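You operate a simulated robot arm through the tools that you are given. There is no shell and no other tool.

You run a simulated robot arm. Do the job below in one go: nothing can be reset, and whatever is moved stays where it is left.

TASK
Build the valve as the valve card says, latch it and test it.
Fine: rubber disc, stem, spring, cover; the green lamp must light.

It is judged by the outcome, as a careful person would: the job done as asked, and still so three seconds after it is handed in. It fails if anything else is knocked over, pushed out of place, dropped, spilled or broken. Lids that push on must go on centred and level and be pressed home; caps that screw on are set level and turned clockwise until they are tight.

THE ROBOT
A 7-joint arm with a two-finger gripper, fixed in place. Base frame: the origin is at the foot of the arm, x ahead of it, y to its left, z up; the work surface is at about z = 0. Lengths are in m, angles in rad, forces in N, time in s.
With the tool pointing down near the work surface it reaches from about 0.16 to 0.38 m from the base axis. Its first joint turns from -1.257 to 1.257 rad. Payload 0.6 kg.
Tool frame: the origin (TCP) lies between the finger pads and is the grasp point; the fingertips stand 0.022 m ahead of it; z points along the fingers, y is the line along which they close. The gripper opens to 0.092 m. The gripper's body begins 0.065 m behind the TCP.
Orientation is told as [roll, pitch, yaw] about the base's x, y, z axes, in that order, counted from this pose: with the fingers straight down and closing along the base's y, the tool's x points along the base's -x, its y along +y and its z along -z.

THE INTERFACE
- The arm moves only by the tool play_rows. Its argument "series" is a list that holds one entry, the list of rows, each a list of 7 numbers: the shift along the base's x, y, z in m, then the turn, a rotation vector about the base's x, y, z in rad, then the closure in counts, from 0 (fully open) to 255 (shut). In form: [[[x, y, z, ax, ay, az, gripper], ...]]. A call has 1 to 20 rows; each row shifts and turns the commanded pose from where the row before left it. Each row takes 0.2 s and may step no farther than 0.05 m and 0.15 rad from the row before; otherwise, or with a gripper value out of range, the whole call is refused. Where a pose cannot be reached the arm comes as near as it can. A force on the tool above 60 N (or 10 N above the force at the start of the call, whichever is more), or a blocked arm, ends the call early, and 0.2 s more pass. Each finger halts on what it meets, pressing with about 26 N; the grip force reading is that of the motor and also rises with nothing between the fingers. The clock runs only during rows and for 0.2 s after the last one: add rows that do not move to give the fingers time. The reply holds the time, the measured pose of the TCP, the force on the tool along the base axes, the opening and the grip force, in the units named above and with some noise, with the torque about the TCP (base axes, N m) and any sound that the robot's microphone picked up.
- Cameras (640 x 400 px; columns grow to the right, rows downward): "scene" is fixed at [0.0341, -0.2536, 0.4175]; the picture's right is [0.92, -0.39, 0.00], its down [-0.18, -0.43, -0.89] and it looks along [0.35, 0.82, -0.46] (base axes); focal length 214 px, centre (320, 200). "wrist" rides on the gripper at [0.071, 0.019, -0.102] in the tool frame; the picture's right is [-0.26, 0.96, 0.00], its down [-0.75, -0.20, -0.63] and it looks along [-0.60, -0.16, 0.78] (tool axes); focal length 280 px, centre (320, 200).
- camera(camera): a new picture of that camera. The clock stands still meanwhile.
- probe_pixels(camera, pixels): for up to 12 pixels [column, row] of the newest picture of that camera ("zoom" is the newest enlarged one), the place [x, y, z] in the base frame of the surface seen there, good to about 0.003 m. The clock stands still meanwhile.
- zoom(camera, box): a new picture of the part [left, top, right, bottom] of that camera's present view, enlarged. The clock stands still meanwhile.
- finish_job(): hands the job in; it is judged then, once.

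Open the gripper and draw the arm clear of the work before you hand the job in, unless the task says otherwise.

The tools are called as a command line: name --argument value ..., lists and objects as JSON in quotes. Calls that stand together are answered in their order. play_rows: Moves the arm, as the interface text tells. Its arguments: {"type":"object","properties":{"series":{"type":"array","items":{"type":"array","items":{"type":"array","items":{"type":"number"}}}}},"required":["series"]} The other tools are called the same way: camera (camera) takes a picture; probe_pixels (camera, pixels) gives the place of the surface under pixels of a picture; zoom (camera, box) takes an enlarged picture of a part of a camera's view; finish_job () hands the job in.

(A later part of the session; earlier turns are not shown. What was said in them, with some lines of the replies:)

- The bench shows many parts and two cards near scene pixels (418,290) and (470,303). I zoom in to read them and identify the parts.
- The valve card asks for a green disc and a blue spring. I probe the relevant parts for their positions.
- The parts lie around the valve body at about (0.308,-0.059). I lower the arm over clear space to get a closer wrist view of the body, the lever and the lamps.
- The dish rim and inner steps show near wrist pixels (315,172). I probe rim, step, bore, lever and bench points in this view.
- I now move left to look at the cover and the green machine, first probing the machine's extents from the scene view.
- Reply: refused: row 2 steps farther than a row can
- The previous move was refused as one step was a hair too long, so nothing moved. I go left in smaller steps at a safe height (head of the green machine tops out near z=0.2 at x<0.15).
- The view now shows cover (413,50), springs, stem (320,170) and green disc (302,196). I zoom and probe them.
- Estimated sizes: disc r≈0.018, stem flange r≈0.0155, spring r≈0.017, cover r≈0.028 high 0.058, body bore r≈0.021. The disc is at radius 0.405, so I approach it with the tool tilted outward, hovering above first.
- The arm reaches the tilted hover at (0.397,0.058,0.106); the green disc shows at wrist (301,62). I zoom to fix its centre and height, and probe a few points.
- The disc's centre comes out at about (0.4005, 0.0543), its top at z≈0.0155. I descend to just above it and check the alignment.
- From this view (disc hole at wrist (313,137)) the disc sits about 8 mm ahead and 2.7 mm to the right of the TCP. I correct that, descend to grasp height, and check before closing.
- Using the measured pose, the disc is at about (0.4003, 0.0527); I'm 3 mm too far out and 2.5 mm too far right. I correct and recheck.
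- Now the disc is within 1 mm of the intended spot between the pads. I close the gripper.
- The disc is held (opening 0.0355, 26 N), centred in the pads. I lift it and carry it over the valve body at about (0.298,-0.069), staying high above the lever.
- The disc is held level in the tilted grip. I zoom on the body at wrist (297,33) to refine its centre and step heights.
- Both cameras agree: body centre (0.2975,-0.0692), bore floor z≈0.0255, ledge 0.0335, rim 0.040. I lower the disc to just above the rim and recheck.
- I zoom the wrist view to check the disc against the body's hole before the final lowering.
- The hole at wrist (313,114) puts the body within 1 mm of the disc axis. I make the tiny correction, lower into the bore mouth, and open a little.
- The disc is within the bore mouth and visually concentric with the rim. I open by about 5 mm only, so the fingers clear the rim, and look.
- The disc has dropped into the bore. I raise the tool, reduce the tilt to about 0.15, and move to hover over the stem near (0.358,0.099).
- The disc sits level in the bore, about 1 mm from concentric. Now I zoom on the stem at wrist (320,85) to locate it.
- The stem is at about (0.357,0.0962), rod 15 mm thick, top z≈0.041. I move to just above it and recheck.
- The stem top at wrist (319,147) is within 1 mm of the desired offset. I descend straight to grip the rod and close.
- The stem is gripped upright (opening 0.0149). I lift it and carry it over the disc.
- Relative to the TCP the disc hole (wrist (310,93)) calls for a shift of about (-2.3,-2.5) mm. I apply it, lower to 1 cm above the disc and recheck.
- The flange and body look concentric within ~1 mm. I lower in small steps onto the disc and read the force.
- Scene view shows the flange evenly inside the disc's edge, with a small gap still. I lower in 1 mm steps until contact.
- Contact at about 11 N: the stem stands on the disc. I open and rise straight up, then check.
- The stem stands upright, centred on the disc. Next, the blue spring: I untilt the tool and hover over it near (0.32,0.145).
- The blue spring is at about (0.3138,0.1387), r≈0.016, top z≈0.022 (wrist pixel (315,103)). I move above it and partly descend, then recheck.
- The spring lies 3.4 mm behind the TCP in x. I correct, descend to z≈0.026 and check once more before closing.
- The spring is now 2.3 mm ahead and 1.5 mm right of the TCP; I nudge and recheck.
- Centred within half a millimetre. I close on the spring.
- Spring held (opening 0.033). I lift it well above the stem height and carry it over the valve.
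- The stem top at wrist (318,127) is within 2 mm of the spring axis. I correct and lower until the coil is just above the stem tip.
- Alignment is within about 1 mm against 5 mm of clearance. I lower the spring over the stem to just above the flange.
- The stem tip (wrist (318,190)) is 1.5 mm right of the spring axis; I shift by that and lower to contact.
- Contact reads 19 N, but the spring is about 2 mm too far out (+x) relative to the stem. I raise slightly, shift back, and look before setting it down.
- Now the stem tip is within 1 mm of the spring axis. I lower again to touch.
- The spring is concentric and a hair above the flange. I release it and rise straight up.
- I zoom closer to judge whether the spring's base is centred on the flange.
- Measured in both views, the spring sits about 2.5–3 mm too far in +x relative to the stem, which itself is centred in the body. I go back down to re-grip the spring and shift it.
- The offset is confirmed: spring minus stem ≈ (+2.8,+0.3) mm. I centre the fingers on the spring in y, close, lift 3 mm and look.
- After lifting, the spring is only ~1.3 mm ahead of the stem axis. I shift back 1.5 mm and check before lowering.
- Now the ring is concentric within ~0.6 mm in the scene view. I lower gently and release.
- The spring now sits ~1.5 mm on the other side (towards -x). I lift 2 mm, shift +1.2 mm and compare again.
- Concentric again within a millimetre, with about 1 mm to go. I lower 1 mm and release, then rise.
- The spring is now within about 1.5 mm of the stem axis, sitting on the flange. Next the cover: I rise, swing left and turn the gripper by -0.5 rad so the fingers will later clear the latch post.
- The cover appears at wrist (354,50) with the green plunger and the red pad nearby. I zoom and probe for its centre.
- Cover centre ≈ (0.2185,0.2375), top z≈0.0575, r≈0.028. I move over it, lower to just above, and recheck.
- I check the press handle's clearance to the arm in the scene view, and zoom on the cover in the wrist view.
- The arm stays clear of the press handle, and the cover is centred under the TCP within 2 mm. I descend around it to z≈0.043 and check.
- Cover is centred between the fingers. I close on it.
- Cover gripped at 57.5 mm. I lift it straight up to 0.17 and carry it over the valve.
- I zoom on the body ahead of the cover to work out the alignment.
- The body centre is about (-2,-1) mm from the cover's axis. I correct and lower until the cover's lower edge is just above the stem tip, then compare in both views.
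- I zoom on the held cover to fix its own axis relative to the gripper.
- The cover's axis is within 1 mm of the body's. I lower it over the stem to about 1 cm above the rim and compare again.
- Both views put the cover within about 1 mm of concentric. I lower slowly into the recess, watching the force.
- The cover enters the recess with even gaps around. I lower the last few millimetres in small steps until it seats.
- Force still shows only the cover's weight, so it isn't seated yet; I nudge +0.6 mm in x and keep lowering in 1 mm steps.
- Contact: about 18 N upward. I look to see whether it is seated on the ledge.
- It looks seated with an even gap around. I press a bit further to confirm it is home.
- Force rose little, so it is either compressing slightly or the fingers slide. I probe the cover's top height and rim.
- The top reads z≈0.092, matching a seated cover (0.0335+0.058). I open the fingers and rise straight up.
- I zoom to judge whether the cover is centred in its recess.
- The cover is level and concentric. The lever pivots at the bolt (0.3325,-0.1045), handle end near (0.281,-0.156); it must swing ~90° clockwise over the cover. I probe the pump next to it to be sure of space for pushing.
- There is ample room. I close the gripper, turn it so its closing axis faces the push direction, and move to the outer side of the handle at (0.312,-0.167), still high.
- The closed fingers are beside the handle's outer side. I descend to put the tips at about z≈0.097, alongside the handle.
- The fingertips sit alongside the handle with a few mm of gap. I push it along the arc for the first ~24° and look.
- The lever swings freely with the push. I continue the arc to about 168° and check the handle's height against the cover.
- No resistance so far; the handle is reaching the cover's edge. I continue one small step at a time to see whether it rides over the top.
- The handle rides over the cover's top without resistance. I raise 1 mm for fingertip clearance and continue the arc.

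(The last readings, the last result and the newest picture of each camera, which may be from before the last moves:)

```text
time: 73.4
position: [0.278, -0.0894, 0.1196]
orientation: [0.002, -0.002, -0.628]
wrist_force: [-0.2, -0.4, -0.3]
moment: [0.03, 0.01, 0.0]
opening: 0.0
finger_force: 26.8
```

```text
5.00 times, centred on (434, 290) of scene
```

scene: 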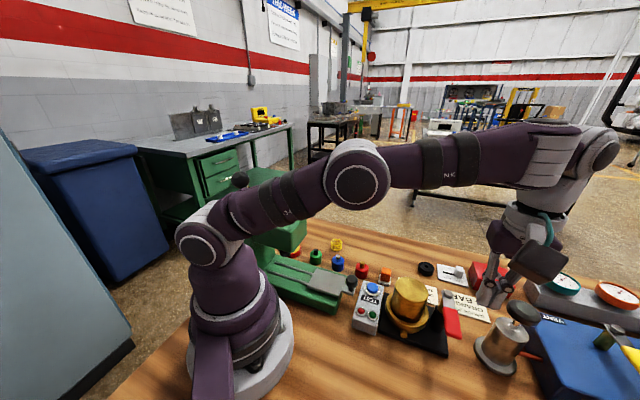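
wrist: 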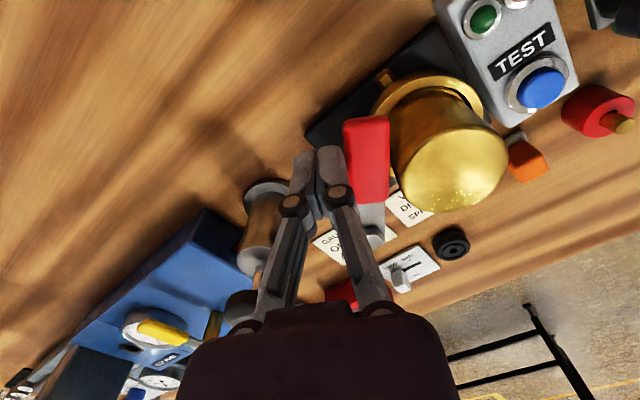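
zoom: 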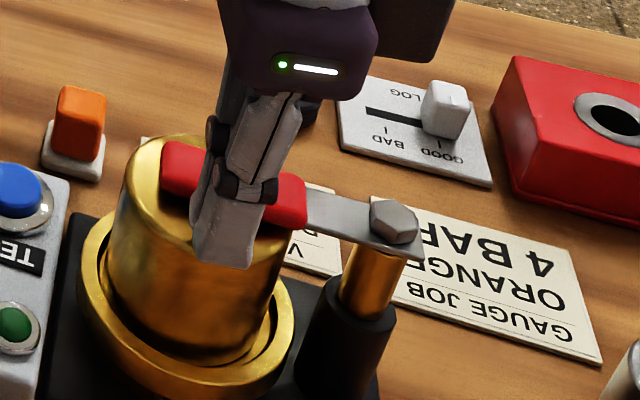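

The lever is nearly over the cover's centre. I push the last ~10° and look for a stop or click.

play_rows --series '[[[0.0021, 0.0059, 0, 0, 0, -0.105, 255], [0.0017, 0.0038, 0, 0, 0, -0.07, 255], [0, 0, 0, 0, 0, 0, 255]]]'

zoom --camera "wrist" --box '[240, 50, 520, 225]'

zoom --camera "scene" --box '[370, 250, 498, 330]'

```text
time: 74.2
position: [0.2797, -0.0828, 0.1189]
orientation: [-0.004, -0.001, -0.811]
wrist_force: [-38.5, -31.0, 20.7]
moment: [-0.3, 0.45, 0.05]
opening: 0.0
finger_force: 25.4
```

```text
2.29 times, centred on (380, 138) of wrist
```

zoom: 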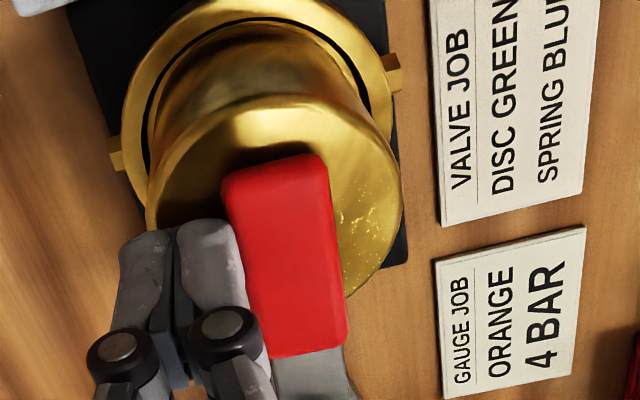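

```text
5.00 times, centred on (434, 290) of scene
```

zoom: 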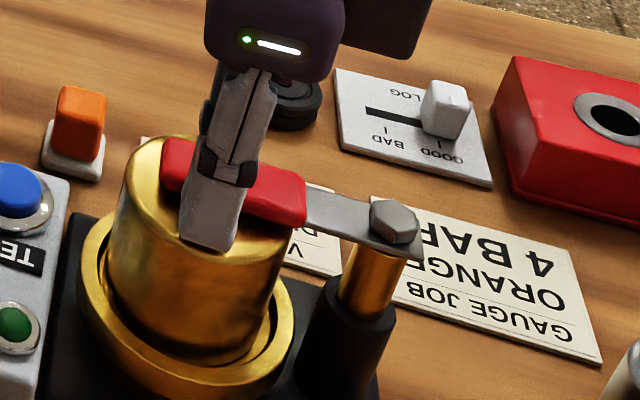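

A firm stop at about 50 N: the lever is against its end stop over the cover. I back off along the arc and check the lever stays.

play_rows --series '[[[-0.004, -0.006, 0, 0, 0, 0, 255], [-0.006, -0.008, 0.005, 0, 0, 0, 255], [-0.005, -0.008, 0.02, 0, 0, 0, 255], [0, 0, 0.04, 0, 0, 0, 255], [-0.02, 0.01, 0.03, 0, 0, 0.1, 255], [-0.03, 0.01, 0.01, 0, 0, 0.1, 255], [0, 0, 0, 0, 0, 0, 255]]]'

camera --camera "wrist"

zoom --camera "scene" --box '[358, 255, 486, 335]'

```text
time: 75.8
position: [0.216, -0.0822, 0.2236]
orientation: [0.003, -0.002, -0.601]
wrist_force: [0.2, 0.5, 0.9]
moment: [0.0, 0.03, 0.01]
opening: 0.0
finger_force: 26.6
```

```text
taken
```

wrist: 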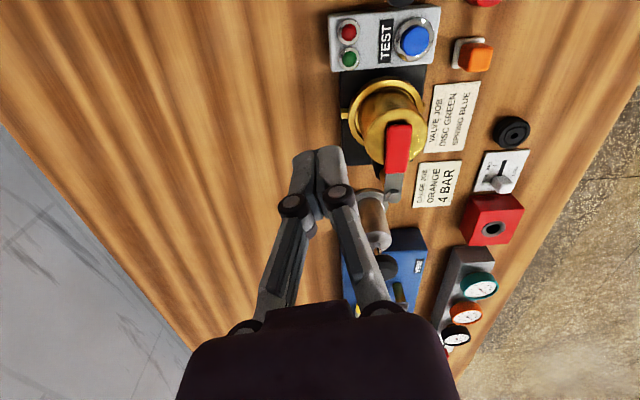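

```text
5.00 times, centred on (422, 295) of scene
```

zoom: 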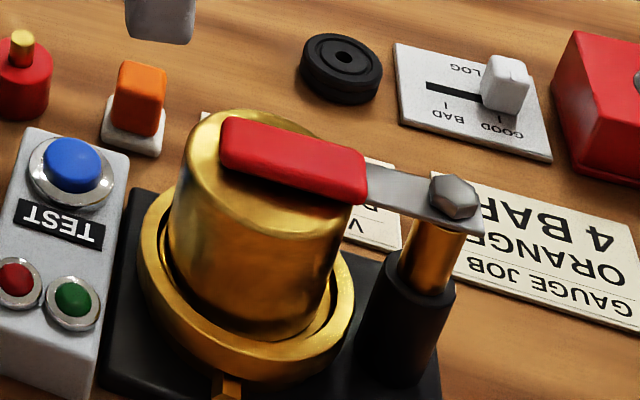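

The lever stays latched across the cover. Next the TEST button: I zoom and probe the blue button at wrist (414,40).

zoom --camera "wrist" --box '[320, 0, 448, 80]'

probe_pixels --camera "wrist" --pixels '[[414, 36], [414, 42], [408, 40], [421, 40], [398, 40], [430, 42], [385, 60], [350, 32], [349, 58]]'

zoom --camera "scene" --box '[350, 275, 398, 305]'

probe_pixels --camera "scene" --pixels '[[372, 287], [370, 286], [374, 287], [372, 290], [372, 284], [365, 288], [379, 290], [352, 280], [350, 270]]'

```text
5.00 times, centred on (384, 40) of wrist
```

zoom: 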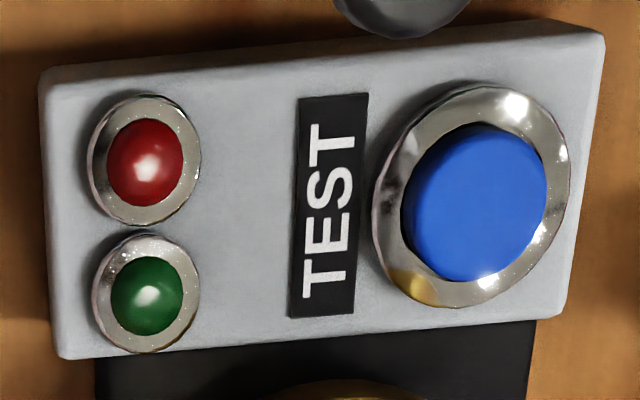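

```text
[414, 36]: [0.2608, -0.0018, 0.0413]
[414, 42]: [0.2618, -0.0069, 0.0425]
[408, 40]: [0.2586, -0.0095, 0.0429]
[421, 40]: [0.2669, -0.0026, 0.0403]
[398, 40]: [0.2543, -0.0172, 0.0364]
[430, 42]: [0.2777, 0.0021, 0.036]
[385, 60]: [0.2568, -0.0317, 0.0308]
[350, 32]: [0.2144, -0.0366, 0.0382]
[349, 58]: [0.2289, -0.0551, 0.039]
```

```text
13.33 times, centred on (374, 290) of scene
```

zoom: 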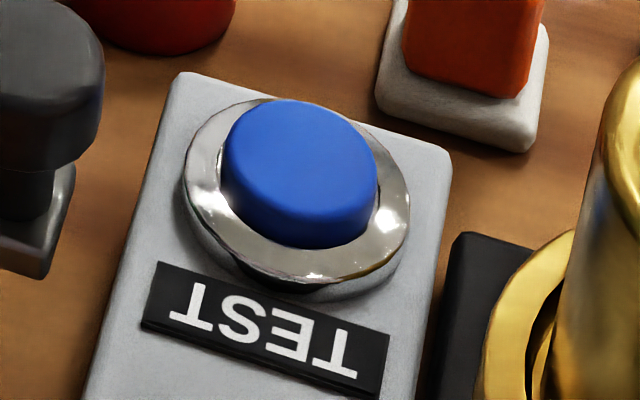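

```text
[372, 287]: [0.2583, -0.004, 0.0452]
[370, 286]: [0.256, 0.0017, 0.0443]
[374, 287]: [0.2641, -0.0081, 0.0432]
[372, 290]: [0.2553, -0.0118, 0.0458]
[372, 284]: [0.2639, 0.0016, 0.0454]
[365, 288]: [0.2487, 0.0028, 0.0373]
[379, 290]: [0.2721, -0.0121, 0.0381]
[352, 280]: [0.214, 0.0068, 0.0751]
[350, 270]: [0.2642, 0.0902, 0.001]
```

Button centre ≈ (0.261,-0.0055), top z≈0.0435. I move the closed fingers over it, hover and check.

play_rows --series '[[[0.0225, 0.038, 0, 0, 0, 0, 255], [0.0225, 0.0385, 0, 0, 0, 0, 255], [0, 0, -0.045, 0, 0, 0, 255], [0, 0, -0.045, 0, 0, 0, 255], [0, 0, -0.04, 0, 0, 0, 255], [0, 0, 0, 0, 0, 0, 255], [0, 0, 0, 0, 0, 0, 255]]]'

camera --camera "wrist"

zoom --camera "scene" --box '[330, 255, 426, 315]'

```text
time: 77.4
position: [0.2632, -0.0078, 0.0927]
orientation: [0.001, -0.002, -0.602]
wrist_force: [0.0, 0.4, 0.9]
moment: [-0.01, 0.01, -0.01]
opening: 0.0
finger_force: 26.2
```

```text
taken
```

wrist: 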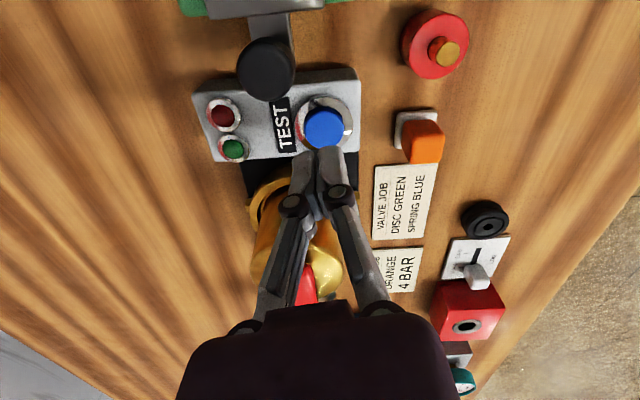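

```text
6.67 times, centred on (378, 285) of scene
```

zoom: 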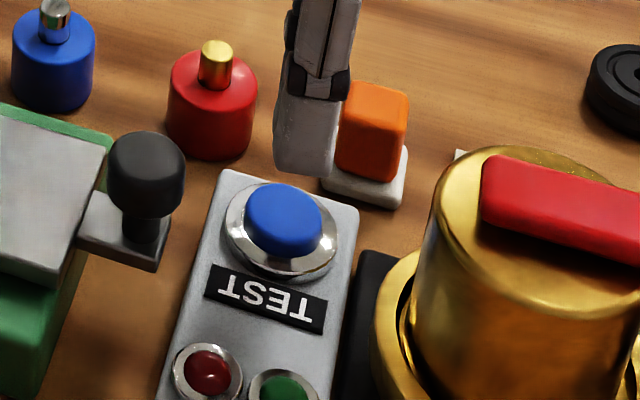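

I zoom to refine the button's offset from the fingertips.

zoom --camera "wrist" --box '[272, 85, 384, 155]'

```text
5.71 times, centred on (328, 120) of wrist
```

zoom: 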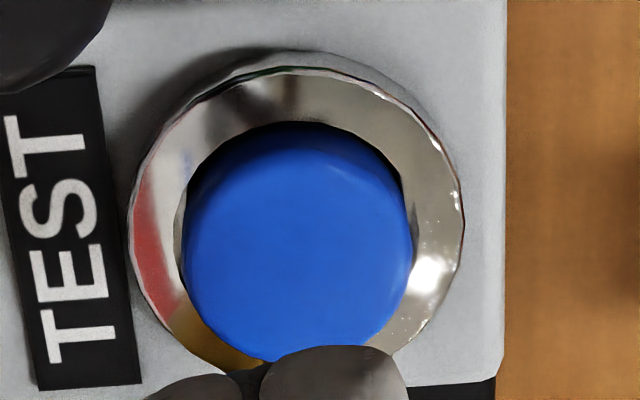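

The button is about (-1.6,+4.5) mm from the fingertips. I shift, lower to just above the button, and check.

play_rows --series '[[[-0.0016, 0.0045, 0, 0, 0, 0, 255], [0, 0, -0.012, 0, 0, 0, 255], [0, 0, -0.01, 0, 0, 0, 255], [0, 0, 0, 0, 0, 0, 255], [0, 0, 0, 0, 0, 0, 255]]]'

zoom --camera "wrist" --box '[256, 100, 384, 180]'

zoom --camera "scene" --box '[345, 265, 425, 315]'

```text
time: 78.6
position: [0.26, -0.0008, 0.0724]
orientation: [0.002, -0.003, -0.603]
wrist_force: [0.4, 0.0, -0.1]
moment: [0.0, 0.01, -0.02]
opening: 0.0
finger_force: 25.8
```

```text
5.00 times, centred on (320, 140) of wrist
```

zoom: 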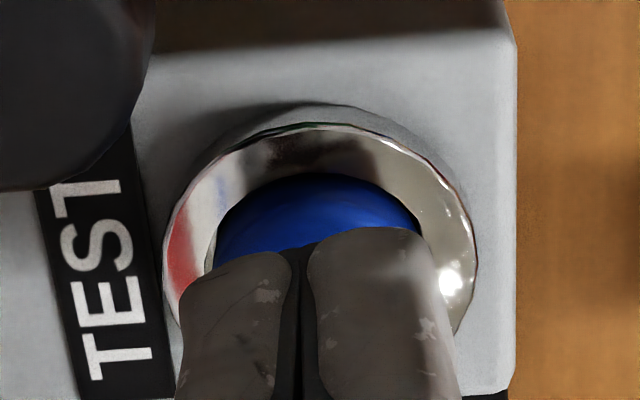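

```text
8.00 times, centred on (385, 290) of scene
```

zoom: 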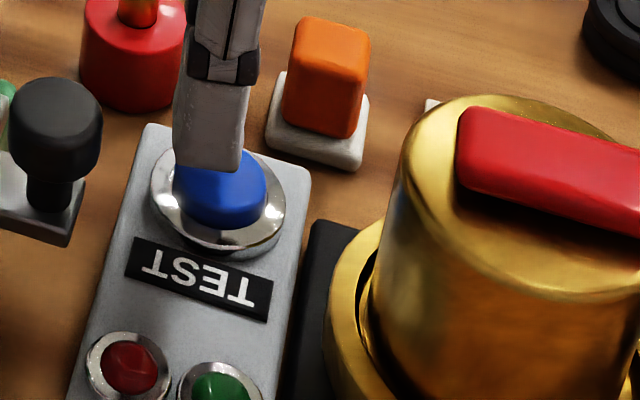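

Fingertips are ~2.5 mm beyond the button centre; I shift (+1.5,-2) mm and press down in small steps, watching force and sound.

play_rows --series '[[[0.0015, -0.002, 0, 0, 0, 0, 255], [0, 0, -0.004, 0, 0, 0, 255], [0, 0, -0.002, 0, 0, 0, 255], [0, 0, -0.002, 0, 0, 0, 255], [0, 0, 0, 0, 0, 0, 255]]]'

zoom --camera "scene" --box '[345, 275, 425, 325]'

```text
time: 79.8
position: [0.2598, -0.0035, 0.0642]
orientation: [0.002, -0.001, -0.602]
wrist_force: [0.5, -0.6, 0.4]
moment: [-0.01, 0.0, -0.01]
opening: 0.0
finger_force: 26.4
```

```text
8.00 times, centred on (385, 300) of scene
```

zoom: 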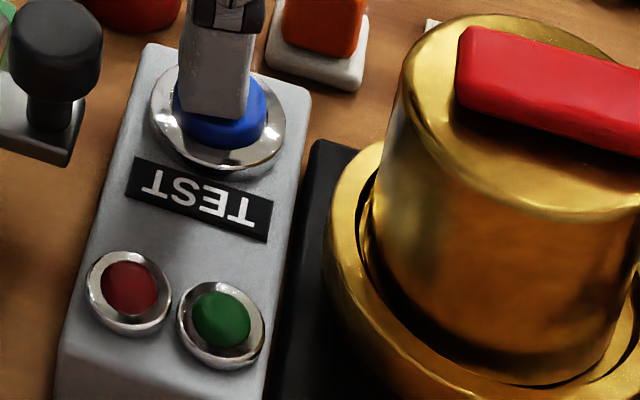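

Tips are just touching the button. I press further in 1 mm steps.

play_rows --series '[[[0, 0, -0.001, 0, 0, 0, 255], [0, 0, -0.001, 0, 0, 0, 255], [0, 0, -0.001, 0, 0, 0, 255], [0, 0, 0, 0, 0, 0, 255]]]'

zoom --camera "scene" --box '[345, 275, 425, 325]'

```text
time: 80.8
position: [0.2611, -0.0036, 0.061]
orientation: [0.002, -0.002, -0.603]
wrist_force: [1.2, 1.4, 2.3]
moment: [-0.01, 0.02, -0.02]
opening: 0.006
finger_force: 28.1
heard: click
```

```text
8.00 times, centred on (385, 300) of scene
```

zoom: 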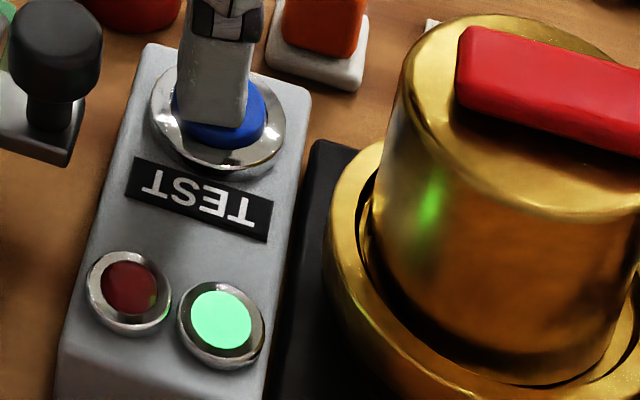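

A click was heard and the green lamp is lit. I lift off the button and draw the arm up clear, then check everything.

play_rows --series '[[[0, 0, 0.01, 0, 0, 0, 255], [0, 0, 0.03, 0, 0, 0, 255], [0, 0, 0.045, 0, 0, 0, 255], [0, 0, 0.045, 0, 0, 0, 200], [-0.01, 0, 0.04, 0, 0, 0, 100], [-0.02, 0, 0.03, 0, 0, 0, 0], [0, 0, 0, 0, 0, 0, 0], [0, 0, 0, 0, 0, 0, 0], [0, 0, 0, 0, 0, 0, 0]]]'

camera --camera "scene"

zoom --camera "scene" --box '[345, 250, 473, 330]'

camera --camera "wrist"

```text
time: 82.8
position: [0.2325, -0.0043, 0.2614]
orientation: [0.001, -0.001, -0.603]
wrist_force: [-0.2, 0.1, 0.4]
moment: [-0.04, -0.02, 0.02]
opening: 0.092
finger_force: 0.0
```

```text
taken
```

scene: 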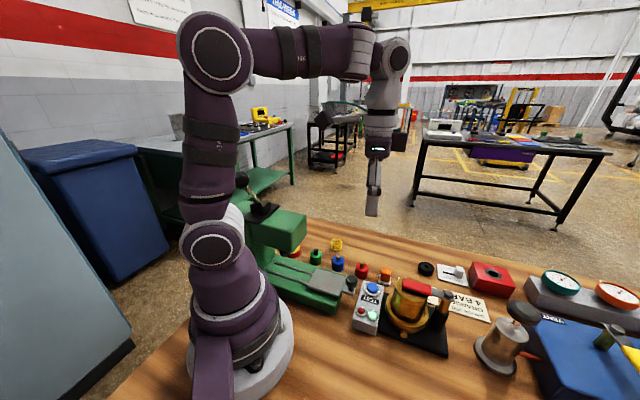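

```text
5.00 times, centred on (409, 290) of scene
```

zoom: 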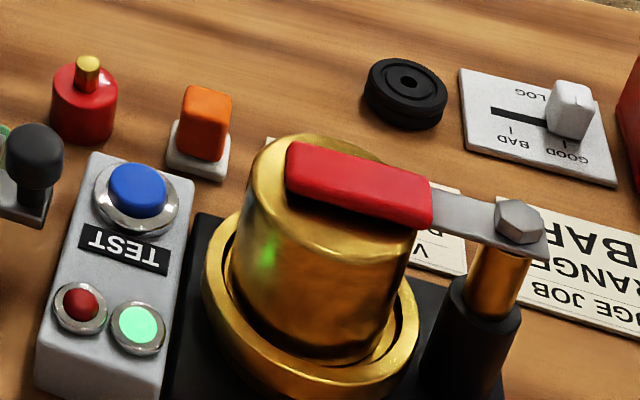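

```text
taken
```

wrist: 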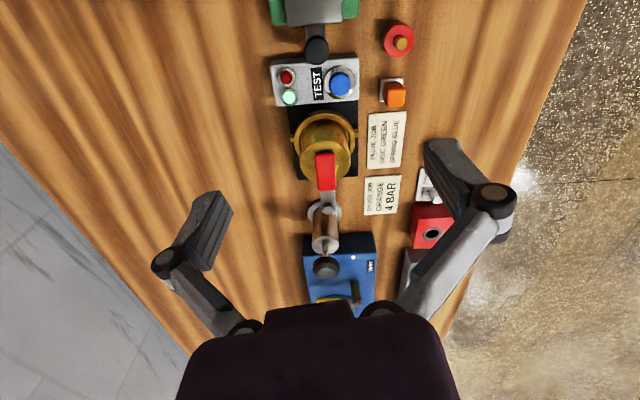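

The green lamp at scene (374,313) stays lit. The lever lies latched across the seated cover, no neighbouring item looks disturbed, and the gripper is open and clear, so I hand the job in.

finish_job

```text
The job is handed in.
```

The valve is built, latched and tested. The green lamp lit when I pressed TEST and was still lit when I handed the job in.

- **Parts:** I followed the valve card, stacking the green rubber disc, the stem and the blue spring in the valve body, with the cover on top.
- **Fit:** The disc and stem are within about 1.5 mm of the valve's centre, and the cover sits level and seated in its recess. I had to re-grip the spring once because it first landed about 3 mm off; it now sits within roughly 1.5 mm of the stem.
- **Latch:** The lever is swung over the cover to its end stop and stayed there when I backed off.

No other item looked moved or knocked over in the last pictures, and the arm is clear with the gripper open.
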